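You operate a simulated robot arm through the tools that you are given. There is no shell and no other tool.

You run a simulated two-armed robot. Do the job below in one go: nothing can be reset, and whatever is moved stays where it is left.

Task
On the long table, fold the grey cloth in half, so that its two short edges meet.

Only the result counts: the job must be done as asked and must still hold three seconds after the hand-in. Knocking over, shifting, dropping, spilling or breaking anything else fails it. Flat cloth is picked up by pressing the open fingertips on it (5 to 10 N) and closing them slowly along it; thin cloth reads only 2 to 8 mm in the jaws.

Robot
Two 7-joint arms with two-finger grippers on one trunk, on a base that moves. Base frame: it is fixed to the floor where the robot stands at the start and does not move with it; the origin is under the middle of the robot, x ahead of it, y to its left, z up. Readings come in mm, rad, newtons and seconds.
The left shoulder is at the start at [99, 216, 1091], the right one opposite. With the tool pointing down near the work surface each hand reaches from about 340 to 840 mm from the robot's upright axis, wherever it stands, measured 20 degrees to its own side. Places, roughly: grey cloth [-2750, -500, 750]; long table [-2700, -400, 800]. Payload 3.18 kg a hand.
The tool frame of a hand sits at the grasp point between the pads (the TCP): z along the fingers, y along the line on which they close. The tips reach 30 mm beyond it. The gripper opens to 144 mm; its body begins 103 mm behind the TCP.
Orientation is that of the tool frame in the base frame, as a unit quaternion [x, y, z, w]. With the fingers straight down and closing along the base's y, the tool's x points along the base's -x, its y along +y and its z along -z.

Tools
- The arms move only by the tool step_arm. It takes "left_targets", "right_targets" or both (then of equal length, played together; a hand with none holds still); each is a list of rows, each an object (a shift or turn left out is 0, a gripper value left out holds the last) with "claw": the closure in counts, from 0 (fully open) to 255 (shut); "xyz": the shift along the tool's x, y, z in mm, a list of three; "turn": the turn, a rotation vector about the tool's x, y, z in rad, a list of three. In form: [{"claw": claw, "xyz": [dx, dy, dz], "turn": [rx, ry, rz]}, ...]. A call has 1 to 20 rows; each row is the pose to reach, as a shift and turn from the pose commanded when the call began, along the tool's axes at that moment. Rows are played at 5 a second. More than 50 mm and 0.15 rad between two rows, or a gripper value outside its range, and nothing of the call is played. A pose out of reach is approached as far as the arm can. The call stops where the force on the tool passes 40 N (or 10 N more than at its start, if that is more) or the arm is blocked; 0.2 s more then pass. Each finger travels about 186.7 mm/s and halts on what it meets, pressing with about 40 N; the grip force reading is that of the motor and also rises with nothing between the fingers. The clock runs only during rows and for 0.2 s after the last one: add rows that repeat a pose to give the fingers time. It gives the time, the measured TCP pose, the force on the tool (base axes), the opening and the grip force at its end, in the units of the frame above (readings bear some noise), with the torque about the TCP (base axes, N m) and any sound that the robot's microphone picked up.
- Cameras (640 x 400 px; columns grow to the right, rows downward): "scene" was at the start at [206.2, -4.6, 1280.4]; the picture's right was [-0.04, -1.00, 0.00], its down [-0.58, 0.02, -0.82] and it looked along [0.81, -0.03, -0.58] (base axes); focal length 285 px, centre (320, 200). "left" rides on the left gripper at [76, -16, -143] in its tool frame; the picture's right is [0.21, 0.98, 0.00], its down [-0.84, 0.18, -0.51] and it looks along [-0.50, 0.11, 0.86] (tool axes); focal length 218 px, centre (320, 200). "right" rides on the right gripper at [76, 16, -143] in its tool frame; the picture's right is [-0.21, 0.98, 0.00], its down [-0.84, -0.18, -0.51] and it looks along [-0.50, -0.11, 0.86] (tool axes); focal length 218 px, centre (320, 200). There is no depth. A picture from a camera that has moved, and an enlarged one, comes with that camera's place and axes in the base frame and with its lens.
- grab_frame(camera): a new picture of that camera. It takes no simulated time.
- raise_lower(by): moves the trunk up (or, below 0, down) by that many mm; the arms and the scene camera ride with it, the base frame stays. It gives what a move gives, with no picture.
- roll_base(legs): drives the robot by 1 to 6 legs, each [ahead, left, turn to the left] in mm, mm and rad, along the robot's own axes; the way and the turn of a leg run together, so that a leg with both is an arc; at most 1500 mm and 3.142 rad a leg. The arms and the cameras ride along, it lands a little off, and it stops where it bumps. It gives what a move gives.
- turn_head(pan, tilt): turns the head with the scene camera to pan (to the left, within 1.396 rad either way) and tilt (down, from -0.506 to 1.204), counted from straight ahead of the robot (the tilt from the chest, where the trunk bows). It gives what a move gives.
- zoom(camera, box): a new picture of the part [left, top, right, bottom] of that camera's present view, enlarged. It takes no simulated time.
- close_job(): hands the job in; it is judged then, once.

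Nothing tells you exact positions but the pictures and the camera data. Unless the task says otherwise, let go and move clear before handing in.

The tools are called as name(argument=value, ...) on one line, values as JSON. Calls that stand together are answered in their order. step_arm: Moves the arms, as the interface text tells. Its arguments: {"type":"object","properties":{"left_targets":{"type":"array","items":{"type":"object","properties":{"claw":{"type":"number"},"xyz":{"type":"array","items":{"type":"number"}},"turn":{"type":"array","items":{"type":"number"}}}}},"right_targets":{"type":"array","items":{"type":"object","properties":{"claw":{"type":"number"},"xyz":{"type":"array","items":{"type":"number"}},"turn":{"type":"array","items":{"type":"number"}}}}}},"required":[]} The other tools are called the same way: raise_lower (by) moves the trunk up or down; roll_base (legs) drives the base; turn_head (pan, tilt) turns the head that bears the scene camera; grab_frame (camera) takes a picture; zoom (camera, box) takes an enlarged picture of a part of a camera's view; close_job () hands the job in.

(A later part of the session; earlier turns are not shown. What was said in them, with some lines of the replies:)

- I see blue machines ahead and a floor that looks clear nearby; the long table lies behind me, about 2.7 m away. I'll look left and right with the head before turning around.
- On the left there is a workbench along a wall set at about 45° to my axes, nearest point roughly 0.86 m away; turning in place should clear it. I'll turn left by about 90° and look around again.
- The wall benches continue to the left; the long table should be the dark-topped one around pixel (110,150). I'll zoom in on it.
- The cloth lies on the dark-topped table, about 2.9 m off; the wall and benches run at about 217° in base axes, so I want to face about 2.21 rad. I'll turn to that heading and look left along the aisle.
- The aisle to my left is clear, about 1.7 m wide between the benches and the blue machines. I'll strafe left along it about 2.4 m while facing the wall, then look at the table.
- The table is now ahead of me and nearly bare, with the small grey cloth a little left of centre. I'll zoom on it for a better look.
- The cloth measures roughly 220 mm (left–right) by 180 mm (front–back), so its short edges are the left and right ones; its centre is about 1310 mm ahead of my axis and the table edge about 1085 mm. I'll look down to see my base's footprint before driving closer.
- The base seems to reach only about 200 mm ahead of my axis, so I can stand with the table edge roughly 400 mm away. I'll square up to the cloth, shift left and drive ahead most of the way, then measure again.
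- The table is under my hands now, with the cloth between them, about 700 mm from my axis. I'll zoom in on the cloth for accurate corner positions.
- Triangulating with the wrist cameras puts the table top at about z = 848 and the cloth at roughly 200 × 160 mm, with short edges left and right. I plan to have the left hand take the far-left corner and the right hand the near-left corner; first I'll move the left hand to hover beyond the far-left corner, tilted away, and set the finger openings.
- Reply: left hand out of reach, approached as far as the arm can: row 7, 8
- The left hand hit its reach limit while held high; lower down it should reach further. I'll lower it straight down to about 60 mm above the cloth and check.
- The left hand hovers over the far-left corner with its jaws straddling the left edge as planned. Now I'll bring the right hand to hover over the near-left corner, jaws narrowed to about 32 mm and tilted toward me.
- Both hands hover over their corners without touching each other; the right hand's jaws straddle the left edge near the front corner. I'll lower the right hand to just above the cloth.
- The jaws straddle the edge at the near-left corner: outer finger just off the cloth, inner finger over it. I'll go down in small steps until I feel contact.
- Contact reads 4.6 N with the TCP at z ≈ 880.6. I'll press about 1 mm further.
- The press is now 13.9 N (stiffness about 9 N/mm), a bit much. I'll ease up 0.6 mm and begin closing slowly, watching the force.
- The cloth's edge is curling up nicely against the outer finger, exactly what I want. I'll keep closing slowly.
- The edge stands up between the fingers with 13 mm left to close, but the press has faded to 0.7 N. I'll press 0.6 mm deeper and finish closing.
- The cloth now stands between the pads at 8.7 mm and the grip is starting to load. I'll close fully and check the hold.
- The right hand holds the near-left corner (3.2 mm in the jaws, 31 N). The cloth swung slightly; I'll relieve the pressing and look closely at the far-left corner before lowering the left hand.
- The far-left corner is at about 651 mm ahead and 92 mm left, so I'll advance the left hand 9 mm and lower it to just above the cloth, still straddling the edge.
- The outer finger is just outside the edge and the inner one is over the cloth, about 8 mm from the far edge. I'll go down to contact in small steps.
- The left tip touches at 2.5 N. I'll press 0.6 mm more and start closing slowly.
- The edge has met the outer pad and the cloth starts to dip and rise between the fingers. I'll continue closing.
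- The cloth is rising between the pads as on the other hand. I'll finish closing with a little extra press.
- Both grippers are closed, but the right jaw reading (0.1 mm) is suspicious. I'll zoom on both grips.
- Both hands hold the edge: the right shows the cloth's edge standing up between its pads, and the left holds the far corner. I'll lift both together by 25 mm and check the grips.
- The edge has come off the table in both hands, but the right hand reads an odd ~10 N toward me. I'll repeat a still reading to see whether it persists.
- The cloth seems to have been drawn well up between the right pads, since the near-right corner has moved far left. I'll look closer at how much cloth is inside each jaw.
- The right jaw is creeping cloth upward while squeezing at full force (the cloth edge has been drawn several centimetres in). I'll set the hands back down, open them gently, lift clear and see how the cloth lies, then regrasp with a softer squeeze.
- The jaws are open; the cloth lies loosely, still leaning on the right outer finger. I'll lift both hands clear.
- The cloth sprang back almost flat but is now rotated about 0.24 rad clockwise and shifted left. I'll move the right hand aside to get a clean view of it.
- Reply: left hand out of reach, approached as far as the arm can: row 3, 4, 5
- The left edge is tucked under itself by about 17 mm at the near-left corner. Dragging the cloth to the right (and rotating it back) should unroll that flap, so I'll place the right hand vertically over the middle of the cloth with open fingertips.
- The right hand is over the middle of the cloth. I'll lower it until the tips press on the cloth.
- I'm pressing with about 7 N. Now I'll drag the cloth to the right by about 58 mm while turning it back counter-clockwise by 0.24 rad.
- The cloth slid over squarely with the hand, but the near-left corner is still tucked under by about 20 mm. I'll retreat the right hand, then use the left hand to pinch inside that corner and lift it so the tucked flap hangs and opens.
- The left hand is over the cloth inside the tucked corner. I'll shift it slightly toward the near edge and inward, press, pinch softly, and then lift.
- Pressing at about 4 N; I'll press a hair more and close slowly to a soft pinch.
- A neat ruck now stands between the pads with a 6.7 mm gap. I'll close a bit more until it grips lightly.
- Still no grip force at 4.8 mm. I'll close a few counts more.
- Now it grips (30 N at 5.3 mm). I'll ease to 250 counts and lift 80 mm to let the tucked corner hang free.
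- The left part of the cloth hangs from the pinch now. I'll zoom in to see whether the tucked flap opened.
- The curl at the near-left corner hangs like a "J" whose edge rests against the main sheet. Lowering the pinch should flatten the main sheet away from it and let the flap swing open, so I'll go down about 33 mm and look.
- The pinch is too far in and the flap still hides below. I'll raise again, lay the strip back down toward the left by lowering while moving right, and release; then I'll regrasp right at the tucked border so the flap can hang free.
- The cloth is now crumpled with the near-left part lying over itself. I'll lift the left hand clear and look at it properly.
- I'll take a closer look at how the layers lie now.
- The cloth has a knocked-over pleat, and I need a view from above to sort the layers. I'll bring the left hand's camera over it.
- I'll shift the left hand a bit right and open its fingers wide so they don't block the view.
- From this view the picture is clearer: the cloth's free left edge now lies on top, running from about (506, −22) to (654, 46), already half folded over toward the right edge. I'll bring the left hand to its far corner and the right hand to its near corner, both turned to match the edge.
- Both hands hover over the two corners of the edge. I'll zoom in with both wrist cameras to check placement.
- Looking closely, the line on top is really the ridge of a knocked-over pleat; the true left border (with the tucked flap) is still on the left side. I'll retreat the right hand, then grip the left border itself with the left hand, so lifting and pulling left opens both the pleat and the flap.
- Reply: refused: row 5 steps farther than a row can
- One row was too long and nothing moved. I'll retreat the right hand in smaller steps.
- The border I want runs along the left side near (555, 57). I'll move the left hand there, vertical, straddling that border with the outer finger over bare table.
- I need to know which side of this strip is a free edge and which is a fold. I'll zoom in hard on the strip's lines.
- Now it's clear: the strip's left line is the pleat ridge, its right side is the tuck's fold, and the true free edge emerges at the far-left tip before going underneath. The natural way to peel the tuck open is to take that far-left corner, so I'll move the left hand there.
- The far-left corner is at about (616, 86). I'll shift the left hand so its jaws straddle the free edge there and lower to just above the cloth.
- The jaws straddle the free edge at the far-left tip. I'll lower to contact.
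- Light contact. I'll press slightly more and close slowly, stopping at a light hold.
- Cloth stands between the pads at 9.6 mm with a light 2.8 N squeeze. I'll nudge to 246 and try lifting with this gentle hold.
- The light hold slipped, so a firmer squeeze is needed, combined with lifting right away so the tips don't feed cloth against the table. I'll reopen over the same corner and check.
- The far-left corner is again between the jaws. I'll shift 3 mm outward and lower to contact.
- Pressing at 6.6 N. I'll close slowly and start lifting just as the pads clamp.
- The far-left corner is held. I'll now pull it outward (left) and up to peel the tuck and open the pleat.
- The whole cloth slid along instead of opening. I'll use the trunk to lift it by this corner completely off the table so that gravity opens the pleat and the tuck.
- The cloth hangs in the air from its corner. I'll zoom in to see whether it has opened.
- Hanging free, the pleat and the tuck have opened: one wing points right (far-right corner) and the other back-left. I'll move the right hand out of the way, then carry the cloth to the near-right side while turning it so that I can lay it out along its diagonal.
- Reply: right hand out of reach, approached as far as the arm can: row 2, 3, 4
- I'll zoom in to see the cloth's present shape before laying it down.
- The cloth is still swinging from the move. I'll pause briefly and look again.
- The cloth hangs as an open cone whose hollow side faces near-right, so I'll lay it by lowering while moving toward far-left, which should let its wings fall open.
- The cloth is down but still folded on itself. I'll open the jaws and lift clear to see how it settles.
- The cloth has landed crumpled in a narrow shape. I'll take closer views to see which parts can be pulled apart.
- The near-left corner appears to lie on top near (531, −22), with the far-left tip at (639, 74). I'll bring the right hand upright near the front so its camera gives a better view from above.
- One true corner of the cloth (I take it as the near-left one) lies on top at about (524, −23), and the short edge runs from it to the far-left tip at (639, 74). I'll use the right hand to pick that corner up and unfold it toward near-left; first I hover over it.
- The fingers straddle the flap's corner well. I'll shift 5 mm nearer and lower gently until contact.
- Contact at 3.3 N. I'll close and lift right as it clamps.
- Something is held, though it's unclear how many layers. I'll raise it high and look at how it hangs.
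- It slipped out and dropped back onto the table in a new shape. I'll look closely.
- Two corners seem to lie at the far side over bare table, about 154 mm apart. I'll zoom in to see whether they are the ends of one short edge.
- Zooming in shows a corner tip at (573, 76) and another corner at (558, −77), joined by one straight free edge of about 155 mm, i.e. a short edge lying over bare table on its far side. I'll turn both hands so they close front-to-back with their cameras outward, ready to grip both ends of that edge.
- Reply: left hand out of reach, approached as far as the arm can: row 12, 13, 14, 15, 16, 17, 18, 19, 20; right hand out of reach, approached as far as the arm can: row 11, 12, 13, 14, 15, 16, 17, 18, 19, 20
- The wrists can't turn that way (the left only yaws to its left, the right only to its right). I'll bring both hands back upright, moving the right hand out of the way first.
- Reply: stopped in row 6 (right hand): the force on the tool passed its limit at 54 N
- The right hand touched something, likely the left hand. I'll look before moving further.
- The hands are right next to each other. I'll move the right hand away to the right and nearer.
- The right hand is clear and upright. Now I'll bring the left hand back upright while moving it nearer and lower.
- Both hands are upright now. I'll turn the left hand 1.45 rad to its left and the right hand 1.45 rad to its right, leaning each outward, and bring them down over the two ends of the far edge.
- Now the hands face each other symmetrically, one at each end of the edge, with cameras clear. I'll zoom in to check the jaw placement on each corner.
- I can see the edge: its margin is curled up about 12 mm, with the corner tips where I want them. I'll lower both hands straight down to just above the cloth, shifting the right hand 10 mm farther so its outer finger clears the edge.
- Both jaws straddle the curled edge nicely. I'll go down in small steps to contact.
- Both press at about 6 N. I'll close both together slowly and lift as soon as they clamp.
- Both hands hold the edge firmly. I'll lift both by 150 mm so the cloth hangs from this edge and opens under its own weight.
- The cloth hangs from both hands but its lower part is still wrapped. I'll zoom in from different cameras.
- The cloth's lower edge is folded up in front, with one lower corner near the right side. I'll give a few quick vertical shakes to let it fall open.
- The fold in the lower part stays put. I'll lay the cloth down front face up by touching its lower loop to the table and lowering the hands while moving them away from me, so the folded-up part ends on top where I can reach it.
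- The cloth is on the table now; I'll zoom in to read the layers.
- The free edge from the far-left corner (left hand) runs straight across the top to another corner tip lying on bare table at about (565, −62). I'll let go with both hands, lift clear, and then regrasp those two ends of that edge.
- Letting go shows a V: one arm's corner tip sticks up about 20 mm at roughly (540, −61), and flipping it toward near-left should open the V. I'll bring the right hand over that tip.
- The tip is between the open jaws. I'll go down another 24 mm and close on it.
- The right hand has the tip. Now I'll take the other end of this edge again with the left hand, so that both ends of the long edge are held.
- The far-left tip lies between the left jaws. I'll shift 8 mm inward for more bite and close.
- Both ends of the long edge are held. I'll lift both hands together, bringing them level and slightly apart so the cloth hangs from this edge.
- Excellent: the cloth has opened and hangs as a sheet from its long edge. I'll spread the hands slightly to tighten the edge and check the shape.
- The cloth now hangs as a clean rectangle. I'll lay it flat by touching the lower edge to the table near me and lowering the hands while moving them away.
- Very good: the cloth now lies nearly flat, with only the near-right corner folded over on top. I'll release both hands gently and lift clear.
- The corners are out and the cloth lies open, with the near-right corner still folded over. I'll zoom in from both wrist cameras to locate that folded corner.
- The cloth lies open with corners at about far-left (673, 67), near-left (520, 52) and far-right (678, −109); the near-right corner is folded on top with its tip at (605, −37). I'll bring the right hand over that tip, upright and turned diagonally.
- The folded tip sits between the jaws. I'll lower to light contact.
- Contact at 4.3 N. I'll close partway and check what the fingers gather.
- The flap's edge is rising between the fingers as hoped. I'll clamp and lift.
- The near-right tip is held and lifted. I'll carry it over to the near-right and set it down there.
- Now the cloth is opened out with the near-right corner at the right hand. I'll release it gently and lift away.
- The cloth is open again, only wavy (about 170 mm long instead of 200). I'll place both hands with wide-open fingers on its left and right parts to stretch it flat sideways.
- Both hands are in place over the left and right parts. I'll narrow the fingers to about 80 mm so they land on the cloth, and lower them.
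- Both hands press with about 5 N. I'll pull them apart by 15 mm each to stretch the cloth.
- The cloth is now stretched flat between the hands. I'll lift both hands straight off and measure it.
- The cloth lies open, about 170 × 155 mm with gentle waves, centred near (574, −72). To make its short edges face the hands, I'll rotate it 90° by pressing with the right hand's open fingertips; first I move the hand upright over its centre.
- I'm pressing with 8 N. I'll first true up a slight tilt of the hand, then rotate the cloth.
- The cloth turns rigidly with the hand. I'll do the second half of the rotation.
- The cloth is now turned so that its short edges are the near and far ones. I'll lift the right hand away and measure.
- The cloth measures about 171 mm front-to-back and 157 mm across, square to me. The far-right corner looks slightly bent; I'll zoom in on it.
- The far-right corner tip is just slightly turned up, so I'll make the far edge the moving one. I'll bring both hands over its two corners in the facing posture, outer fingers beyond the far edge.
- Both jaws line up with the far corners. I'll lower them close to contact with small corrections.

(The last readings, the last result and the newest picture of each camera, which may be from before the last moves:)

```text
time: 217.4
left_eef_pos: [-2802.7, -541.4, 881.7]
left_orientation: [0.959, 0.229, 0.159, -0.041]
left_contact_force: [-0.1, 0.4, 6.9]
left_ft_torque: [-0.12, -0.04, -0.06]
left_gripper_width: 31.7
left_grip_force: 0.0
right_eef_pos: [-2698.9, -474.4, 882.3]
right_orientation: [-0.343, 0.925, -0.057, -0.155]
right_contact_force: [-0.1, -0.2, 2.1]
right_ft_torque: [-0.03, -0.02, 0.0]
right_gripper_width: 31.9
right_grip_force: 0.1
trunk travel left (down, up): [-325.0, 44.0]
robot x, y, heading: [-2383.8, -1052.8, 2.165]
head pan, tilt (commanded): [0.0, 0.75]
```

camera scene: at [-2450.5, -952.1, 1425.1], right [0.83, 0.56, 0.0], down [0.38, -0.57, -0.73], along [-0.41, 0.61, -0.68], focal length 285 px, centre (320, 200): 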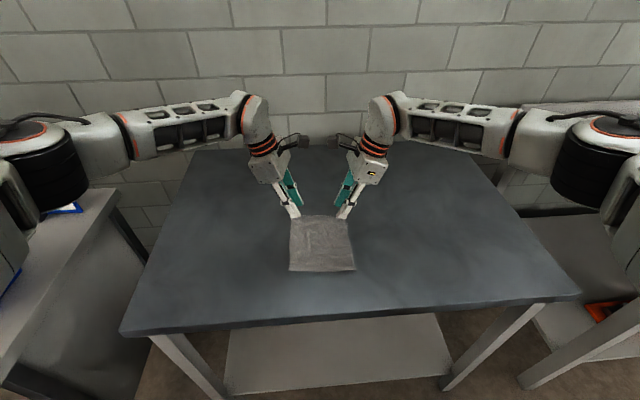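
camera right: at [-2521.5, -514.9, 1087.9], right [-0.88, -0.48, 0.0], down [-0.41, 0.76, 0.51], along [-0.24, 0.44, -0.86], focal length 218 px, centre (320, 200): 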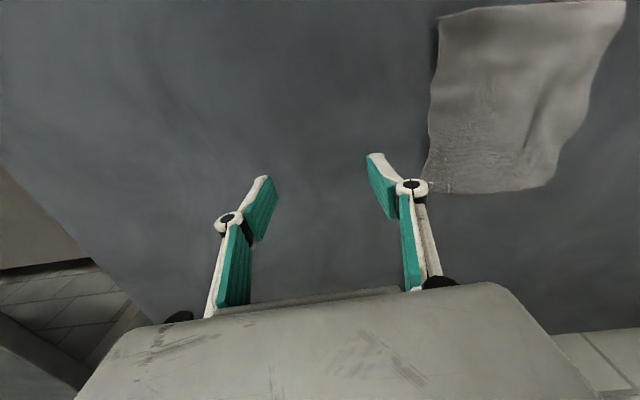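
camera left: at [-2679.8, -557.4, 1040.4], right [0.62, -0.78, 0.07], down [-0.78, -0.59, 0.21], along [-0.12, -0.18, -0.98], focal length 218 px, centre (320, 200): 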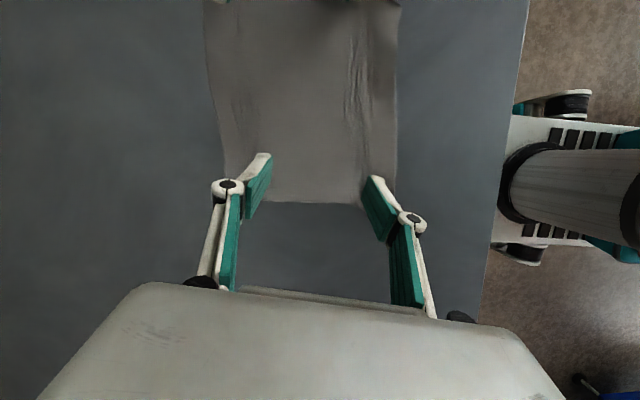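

Left presses 6.9 N, right 2.1 N; I'll add a touch on the right, then close both slowly and lift as they clamp.

step_arm(left_targets=[{"claw": 202}, {"claw": 206}, {"claw": 210}, {"xyz": [0, 0, 0.1], "claw": 214}, {"xyz": [0, 0, 0.15], "claw": 218}, {"xyz": [0, 0, 0.2], "claw": 222}, {"xyz": [0, 0, 0.25], "claw": 226}, {"xyz": [0, 0, 0.3], "claw": 230}, {"xyz": [0, 0, 0.3], "claw": 234}, {"xyz": [0, 0, 0.35], "claw": 238}, {"xyz": [0, 0, 0.4], "claw": 242}, {"xyz": [0, 0, 0.4], "claw": 246}, {"xyz": [0, 0, 0.2], "claw": 250}, {"xyz": [0.3, 0, -0.9], "claw": 252}, {"xyz": [1.6, 0, -4.7], "claw": 252}, {"xyz": [3.6, 0, -10.4], "claw": 252}, {"xyz": [5.8, 0, -17], "claw": 252}], right_targets=[{"xyz": [-0.2, 0, 0.5], "claw": 202}, {"xyz": [-0.2, 0, 0.5], "claw": 206}, {"xyz": [-0.2, 0, 0.5], "claw": 210}, {"xyz": [-0.2, 0, 0.6], "claw": 214}, {"xyz": [-0.2, 0, 0.65], "claw": 218}, {"xyz": [-0.2, 0, 0.7], "claw": 222}, {"xyz": [-0.2, 0, 0.75], "claw": 226}, {"xyz": [-0.2, 0, 0.8], "claw": 230}, {"xyz": [-0.2, 0, 0.8], "claw": 234}, {"xyz": [-0.2, 0, 0.85], "claw": 238}, {"xyz": [-0.2, 0, 0.9], "claw": 242}, {"xyz": [-0.2, 0, 0.9], "claw": 246}, {"xyz": [-0.2, 0, 0.6], "claw": 250}, {"xyz": [0.3, 0, -0.9], "claw": 252}, {"xyz": [1.6, 0, -4.7], "claw": 252}, {"xyz": [3.6, 0, -10.4], "claw": 252}, {"xyz": [5.8, 0, -17], "claw": 252}])

zoom(camera="left", box=[224, 40, 416, 230])

zoom(camera="right", box=[224, 40, 416, 230])

zoom(camera="scene", box=[250, 180, 390, 285])

```text
time: 221.0
left_eef_pos: [-2802.0, -541.7, 900.4]
left_orientation: [0.96, 0.229, 0.159, -0.039]
left_contact_force: [-0.6, -1.0, 1.6]
left_ft_torque: [-0.02, 0.02, -0.01]
left_gripper_width: 0.2
left_grip_force: 35.3
right_eef_pos: [-2697.9, -474.7, 900.1]
right_orientation: [-0.344, 0.925, -0.057, -0.155]
right_contact_force: [0.1, -0.7, -0.1]
right_ft_torque: [-0.02, -0.05, 0.02]
right_gripper_width: 6.9
right_grip_force: 39.4
trunk travel left (down, up): [-325.0, 44.0]
robot x, y, heading: [-2384.7, -1053.3, 2.164]
head pan, tilt (commanded): [0.0, 0.75]
```

```text
2.11 times, centred on (320, 135) of left
camera zoom: at [-2787.7, -514.6, 1059.7], right [0.62, -0.78, 0.07], down [-0.78, -0.59, 0.21], along [-0.12, -0.18, -0.98], focal length 460 px, centre (320, 337)
```

zoom: 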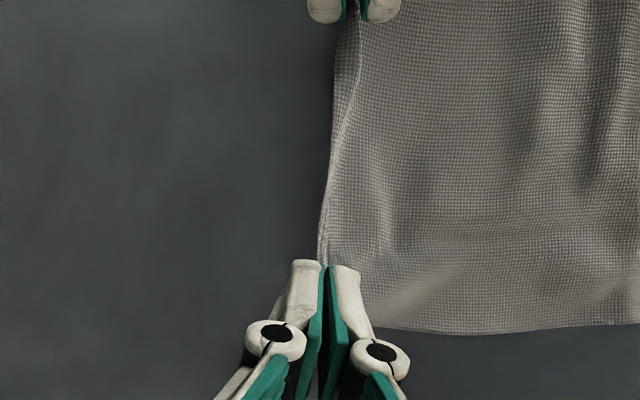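

```text
2.11 times, centred on (320, 135) of right
camera zoom: at [-2728.3, -478.5, 1058.5], right [-0.49, 0.87, -0.07], down [0.85, 0.49, 0.21], along [0.21, 0.04, -0.98], focal length 460 px, centre (320, 337)
```

zoom: 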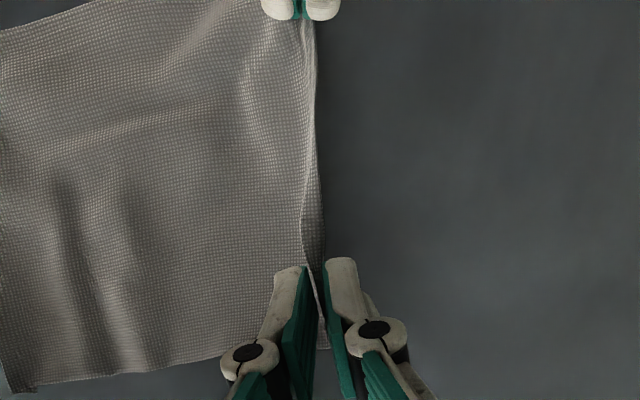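

```text
3.81 times, centred on (320, 232) of scene
camera zoom: at [-2450.6, -952.1, 1425.0], right [0.83, 0.56, 0.0], down [0.38, -0.57, -0.73], along [-0.41, 0.61, -0.68], focal length 1085 px, centre (320, 76)
```

zoom: 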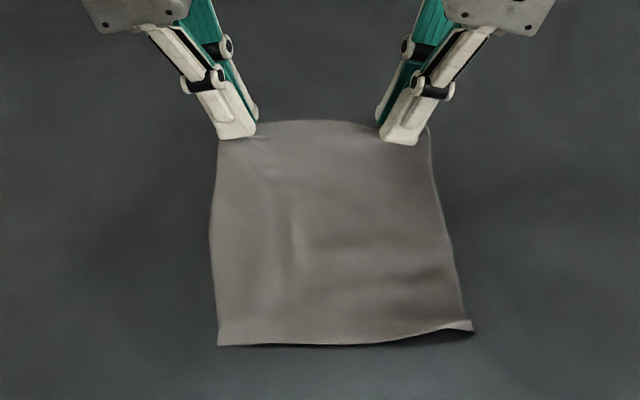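

Both corners are cleanly held and the far edge is just off the table; the near edge runs from (494, 64) to (506, −94). Now I'll fold: carry the far edge up and over in an arc and bring it down on the near edge.

step_arm(left_targets=[{"xyz": [7.5, 6, -19.6]}, {"xyz": [18.2, 20.7, -42.4]}, {"xyz": [27.3, 43.4, -57.2]}, {"xyz": [33, 67.1, -61.6]}, {"xyz": [34.9, 92.8, -54.6]}, {"xyz": [33.3, 114.5, -37.2]}, {"xyz": [28.7, 130.2, -14.5]}, {"xyz": [23.1, 141.2, 6.9]}, {"xyz": [20.4, 147, 18.6]}, {"xyz": [19.2, 148, 22.5]}], right_targets=[{"xyz": [6.4, -5.1, -20]}, {"xyz": [14.2, -19.3, -43.7]}, {"xyz": [19.4, -41.4, -60]}, {"xyz": [20.8, -64.6, -65.9]}, {"xyz": [18.2, -89, -60.3]}, {"xyz": [12.2, -109.1, -44.4]}, {"xyz": [4, -123.3, -23]}, {"xyz": [-3.6, -132.4, -2.2]}, {"xyz": [-7.6, -137, 9]}, {"xyz": [-8.8, -137.5, 12.9]}])

zoom(camera="scene", box=[250, 190, 390, 295])

zoom(camera="left", box=[200, 20, 416, 230])

zoom(camera="right", box=[224, 20, 440, 230])

```text
time: 223.2
left_eef_pos: [-2710.6, -661.4, 884.5]
left_orientation: [0.96, 0.229, 0.159, -0.039]
left_contact_force: [-0.9, 0.3, 0.0]
left_ft_torque: [0.04, 0.0, -0.04]
left_gripper_width: 0.0
left_grip_force: 30.5
right_eef_pos: [-2604.8, -575.8, 885.8]
right_orientation: [-0.343, 0.925, -0.058, -0.154]
right_contact_force: [-0.4, 0.2, -1.4]
right_ft_torque: [0.07, 0.02, 0.0]
right_gripper_width: 5.3
right_grip_force: 46.2
trunk travel left (down, up): [-325.0, 44.0]
robot x, y, heading: [-2384.9, -1056.8, 2.162]
head pan, tilt (commanded): [0.0, 0.75]
```

```text
3.81 times, centred on (320, 242) of scene
camera zoom: at [-2450.7, -952.0, 1425.0], right [0.83, 0.56, 0.0], down [0.38, -0.57, -0.73], along [-0.41, 0.61, -0.68], focal length 1085 px, centre (320, 38)
```

zoom: 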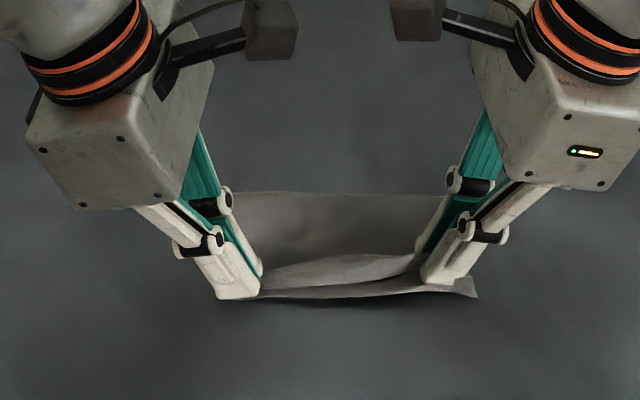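

```text
1.90 times, centred on (308, 125) of left
camera zoom: at [-2697.0, -635.3, 1043.7], right [0.62, -0.78, 0.07], down [-0.78, -0.59, 0.21], along [-0.12, -0.18, -0.98], focal length 416 px, centre (343, 343)
```

zoom: 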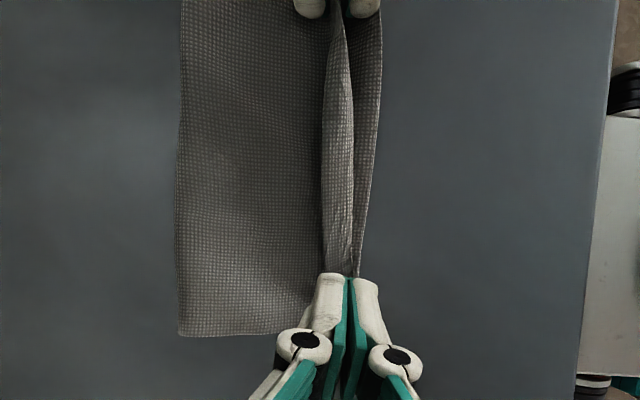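

```text
1.90 times, centred on (332, 125) of right
camera zoom: at [-2636.2, -580.2, 1043.4], right [-0.49, 0.87, -0.07], down [0.85, 0.49, 0.21], along [0.21, 0.04, -0.98], focal length 416 px, centre (297, 343)
```

zoom: 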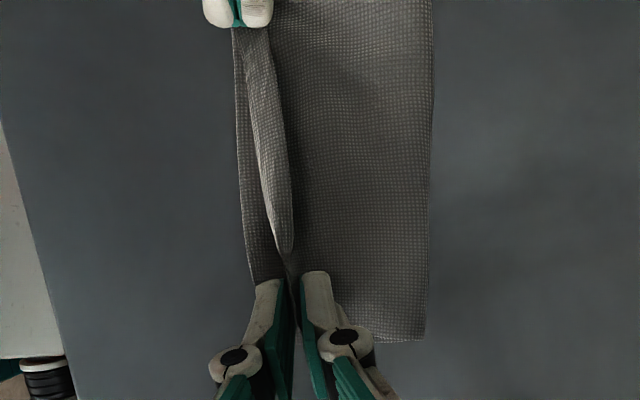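

The fold has formed beautifully: the far edge now sits just above the near edge, a few millimetres inside it on the left and about 16 mm on the right. I'll nudge the right hand 5 mm nearer, then open gently.

step_arm(left_targets=[{"xyz": [0, 0, 0]}, {"xyz": [0, 0, 0]}, {"xyz": [0, 0, 0], "claw": 247}, {"xyz": [0, 0, 0], "claw": 241}, {"xyz": [0, 0, 0], "claw": 234}, {"xyz": [0, 0, 0], "claw": 226}, {"xyz": [0.3, 0, -1], "claw": 216}, {"xyz": [0.6, 0, -2], "claw": 204}, {"xyz": [0.6, 0, -2], "claw": 204}], right_targets=[{"xyz": [0.3, -2.5, 0]}, {"xyz": [0.6, -5, 0]}, {"xyz": [0.6, -5, 0], "claw": 247}, {"xyz": [0.6, -5, 0], "claw": 241}, {"xyz": [0.6, -5, 0], "claw": 234}, {"xyz": [0.6, -5, 0], "claw": 226}, {"xyz": [0.9, -5, -1], "claw": 216}, {"xyz": [1.2, -5, -2], "claw": 204}, {"xyz": [1.2, -5, -2], "claw": 204}])

zoom(camera="left", box=[200, 20, 416, 230])

zoom(camera="right", box=[224, 20, 440, 230])

zoom(camera="scene", box=[250, 200, 390, 295])

```text
time: 225.2
left_eef_pos: [-2711.2, -663.0, 885.6]
left_orientation: [0.96, 0.228, 0.159, -0.039]
left_contact_force: [-0.3, -0.9, 0.2]
left_ft_torque: [0.01, 0.04, 0.0]
left_gripper_width: 28.6
left_grip_force: 0.0
right_eef_pos: [-2602.5, -580.6, 887.2]
right_orientation: [-0.343, 0.925, -0.058, -0.154]
right_contact_force: [0.1, 0.4, -0.3]
right_ft_torque: [0.0, 0.02, -0.03]
right_gripper_width: 28.5
right_grip_force: 0.0
trunk travel left (down, up): [-325.0, 44.0]
robot x, y, heading: [-2384.4, -1055.1, 2.161]
head pan, tilt (commanded): [0.0, 0.75]
```

```text
1.90 times, centred on (308, 125) of left
camera zoom: at [-2697.5, -635.2, 1046.0], right [0.62, -0.78, 0.07], down [-0.78, -0.59, 0.21], along [-0.12, -0.18, -0.98], focal length 416 px, centre (343, 343)
```

zoom: 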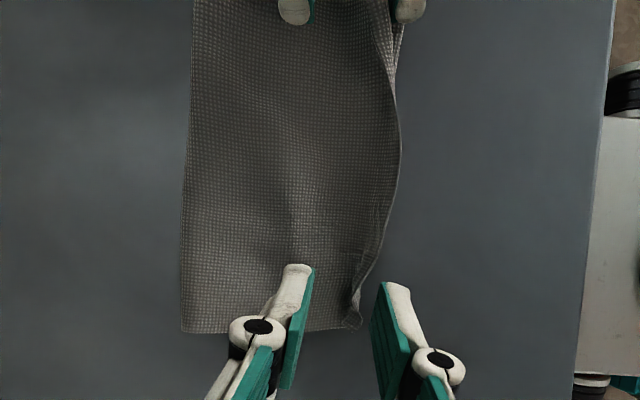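

```text
1.90 times, centred on (332, 125) of right
camera zoom: at [-2633.1, -584.7, 1045.3], right [-0.49, 0.87, -0.07], down [0.85, 0.49, 0.21], along [0.21, 0.04, -0.98], focal length 416 px, centre (297, 343)
```

zoom: 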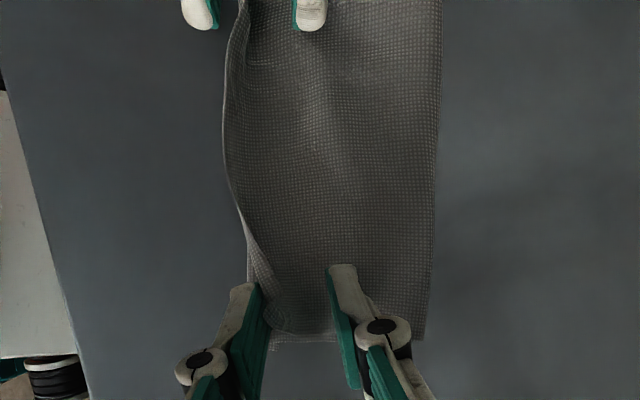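

```text
4.21 times, centred on (320, 248) of scene
camera zoom: at [-2450.8, -951.9, 1425.0], right [0.83, 0.56, 0.0], down [0.38, -0.57, -0.73], along [-0.41, 0.61, -0.68], focal length 1200 px, centre (320, 0)
```

zoom: 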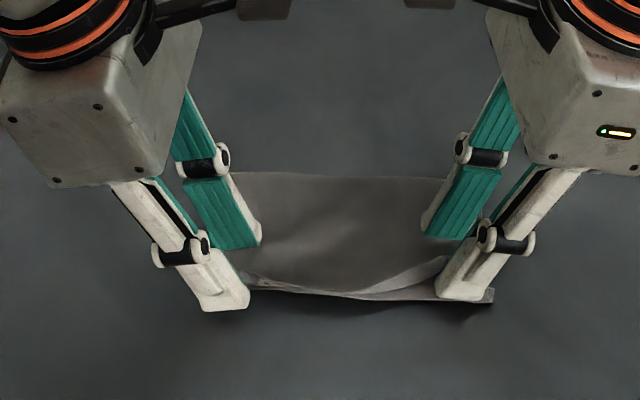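

The released edge has fallen onto the near edge. I'll withdraw both hands along their own axes, up and outward.

step_arm(left_targets=[{"xyz": [0, 0, -6]}, {"xyz": [0, 0, -18]}, {"xyz": [0, 0, -36]}, {"xyz": [0, 0, -58]}, {"xyz": [-20, 0, -85]}, {"xyz": [-55, 0, -105]}, {"xyz": [-95, 0, -115]}], right_targets=[{"xyz": [0, 0, -6]}, {"xyz": [0, 0, -18]}, {"xyz": [0, 0, -36]}, {"xyz": [0, 0, -58]}, {"xyz": [-20, 0, -85]}, {"xyz": [-55, 0, -105]}, {"xyz": [-95, 0, -115]}])

zoom(camera="scene", box=[250, 200, 390, 295])

zoom(camera="scene", box=[280, 225, 370, 285])

```text
time: 226.8
left_eef_pos: [-2825.6, -717.6, 964.8]
left_orientation: [0.96, 0.228, 0.16, -0.039]
left_contact_force: [-0.3, -0.3, -1.0]
left_ft_torque: [-0.01, 0.0, -0.01]
left_gripper_width: 28.9
left_grip_force: 0.1
right_eef_pos: [-2506.5, -496.5, 967.1]
right_orientation: [-0.344, 0.924, -0.058, -0.155]
right_contact_force: [-0.1, 0.3, 0.3]
right_ft_torque: [0.05, 0.0, 0.01]
right_gripper_width: 28.7
right_grip_force: 0.1
trunk travel left (down, up): [-325.0, 44.0]
robot x, y, heading: [-2381.9, -1050.5, 2.159]
head pan, tilt (commanded): [0.0, 0.75]
```

```text
4.21 times, centred on (320, 248) of scene
camera zoom: at [-2450.5, -952.2, 1425.0], right [0.83, 0.56, 0.0], down [0.38, -0.57, -0.73], along [-0.41, 0.61, -0.68], focal length 1200 px, centre (320, 0)
```

zoom: 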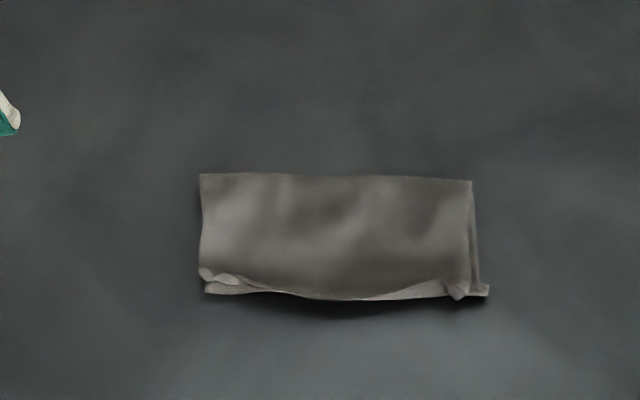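

```text
6.67 times, centred on (325, 255) of scene
camera zoom: at [-2450.5, -952.2, 1425.0], right [0.83, 0.56, 0.0], down [0.38, -0.57, -0.73], along [-0.41, 0.61, -0.68], focal length 1899 px, centre (287, -167)
```

zoom: 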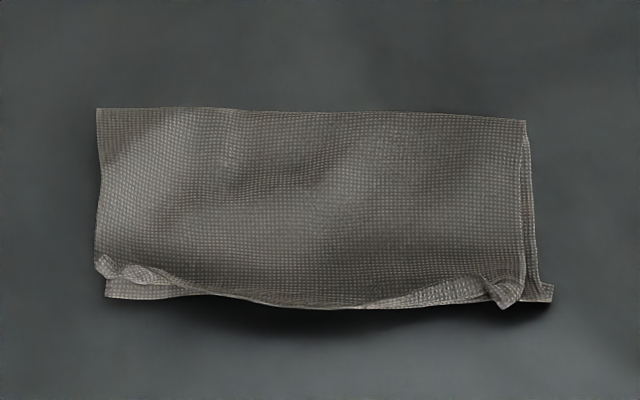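

The cloth is folded in half and the two short edges meet along most of their length; only the two top corners are slightly curled. I'll inspect them with the wrist cameras.

grab_frame(camera="left")

grab_frame(camera="right")

zoom(camera="scene", box=[288, 250, 328, 278])

zoom(camera="scene", box=[330, 250, 370, 278])

```text
taken
camera left: at [-2810.7, -692.5, 1124.1], right [0.62, -0.78, 0.07], down [-0.78, -0.59, 0.21], along [-0.12, -0.18, -0.98], focal length 218 px, centre (320, 200)
```

left: 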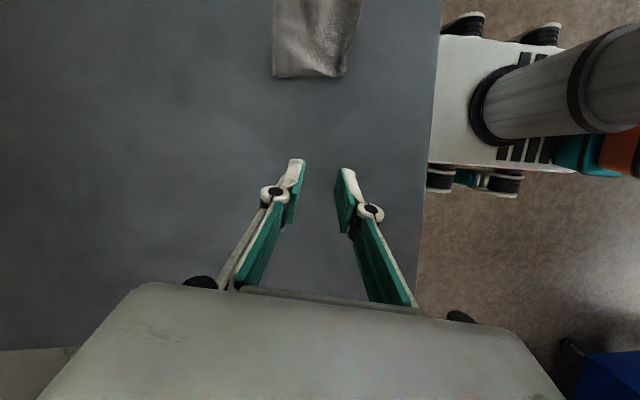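

```text
taken
camera right: at [-2537.2, -501.7, 1124.1], right [-0.49, 0.87, -0.07], down [0.85, 0.49, 0.21], along [0.21, 0.04, -0.98], focal length 218 px, centre (320, 200)
```

right: 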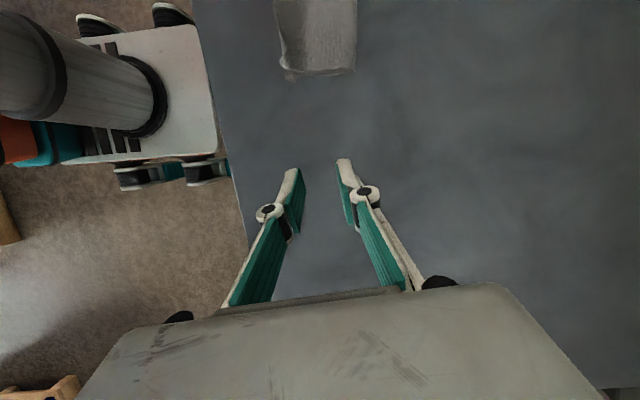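

```text
14.29 times, centred on (308, 264) of scene
camera zoom: at [-2450.5, -952.2, 1425.0], right [0.83, 0.56, 0.0], down [0.38, -0.57, -0.73], along [-0.41, 0.61, -0.68], focal length 4070 px, centre (491, -714)
```

zoom: 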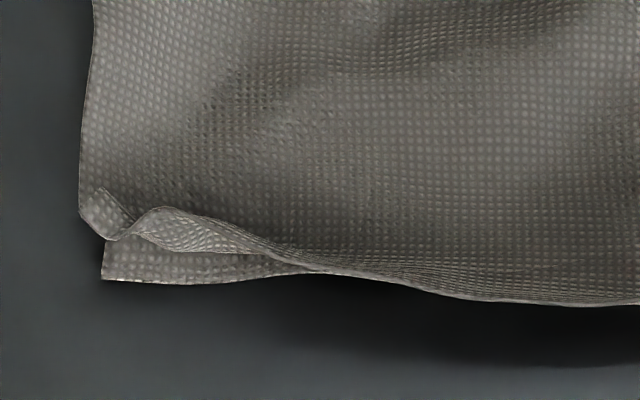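

```text
14.29 times, centred on (350, 264) of scene
camera zoom: at [-2450.5, -952.2, 1425.0], right [0.83, 0.56, 0.0], down [0.38, -0.57, -0.73], along [-0.41, 0.61, -0.68], focal length 4070 px, centre (-109, -714)
```

zoom: 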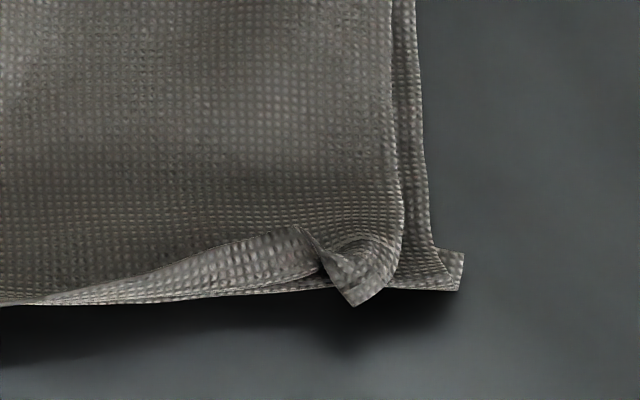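

The fold holds: the edges meet within about 1–2 cm everywhere, with just small rolled lips at the two corners, and touching them again risks disturbing both layers. I'll move the hands farther clear, let time pass, and check that nothing shifts.

step_arm(left_targets=[{"xyz": [-10, 0, -15]}, {"xyz": [-20, 0, -30]}, {"xyz": [-30, 0, -45]}, {"xyz": [-30, 0, -45]}, {"xyz": [-30, 0, -45]}, {"xyz": [-30, 0, -45]}, {"xyz": [-30, 0, -45]}, {"xyz": [-30, 0, -45]}, {"xyz": [-30, 0, -45]}, {"xyz": [-30, 0, -45]}, {"xyz": [-30, 0, -45]}, {"xyz": [-30, 0, -45]}, {"xyz": [-30, 0, -45]}, {"xyz": [-30, 0, -45]}, {"xyz": [-30, 0, -45]}], right_targets=[{"xyz": [-10, 0, -15]}, {"xyz": [-20, 0, -30]}, {"xyz": [-30, 0, -45]}, {"xyz": [-30, 0, -45]}, {"xyz": [-30, 0, -45]}, {"xyz": [-30, 0, -45]}, {"xyz": [-30, 0, -45]}, {"xyz": [-30, 0, -45]}, {"xyz": [-30, 0, -45]}, {"xyz": [-30, 0, -45]}, {"xyz": [-30, 0, -45]}, {"xyz": [-30, 0, -45]}, {"xyz": [-30, 0, -45]}, {"xyz": [-30, 0, -45]}, {"xyz": [-30, 0, -45]}])

zoom(camera="scene", box=[280, 225, 370, 285])

grab_frame(camera="scene")

```text
time: 230.0
left_eef_pos: [-2863.0, -738.2, 996.9]
left_orientation: [0.96, 0.228, 0.159, -0.038]
left_contact_force: [0.3, -0.7, -0.2]
left_ft_torque: [0.01, 0.01, -0.02]
left_gripper_width: 28.7
left_grip_force: 0.0
right_eef_pos: [-2474.8, -468.7, 997.8]
right_orientation: [-0.344, 0.925, -0.058, -0.154]
right_contact_force: [0.7, 0.6, -0.4]
right_ft_torque: [0.05, -0.01, -0.03]
right_gripper_width: 28.9
right_grip_force: 0.1
trunk travel left (down, up): [-325.0, 44.0]
robot x, y, heading: [-2380.6, -1048.9, 2.164]
head pan, tilt (commanded): [0.0, 0.75]
```

```text
6.67 times, centred on (325, 255) of scene
camera zoom: at [-2450.8, -951.9, 1425.0], right [0.83, 0.56, 0.0], down [0.38, -0.57, -0.73], along [-0.41, 0.61, -0.68], focal length 1899 px, centre (287, -167)
```

zoom: 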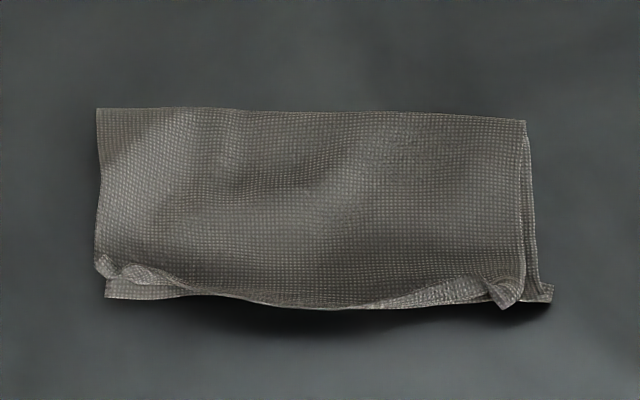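

```text
taken
camera scene: at [-2450.8, -951.9, 1425.0], right [0.83, 0.56, 0.0], down [0.38, -0.57, -0.73], along [-0.41, 0.61, -0.68], focal length 285 px, centre (320, 200)
```

scene: 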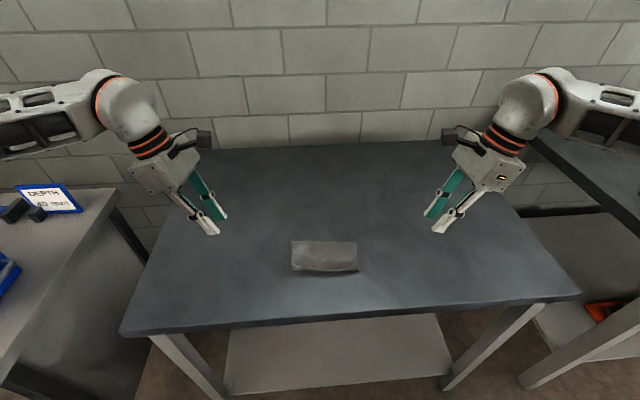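

After several seconds nothing has moved. The cloth lies folded in half with its short edges together at the near side, both hands are empty and well clear, and the table's other surroundings are untouched. I'm handing in the job.

close_job()

```text
The job is handed in.
```

The grey cloth is folded in half on the long table. Its two short edges meet along the side nearest the robot, and the fold stayed put for a few seconds before I handed in.

- **Edge alignment:** the edges line up closely along the middle. At the two corners they are about 2 cm apart. The top layer's corners are slightly rolled up there, and its right corner sits a little left of the one below. I left these alone because touching them again could have disturbed both layers.
- **How it went:** my first attempts rucked and crumpled the cloth because the grippers kept drawing it in while they squeezed. I opened it out again, turned it a quarter turn on the table, and did the final fold in one motion. The cloth now lies rotated and slightly shifted from where it started, and it is a little wavy.
- **Surroundings:** as far as I could see, nothing else was moved or knocked over. The two hands bumped each other once above the table. Both hands are empty and clear of the cloth.
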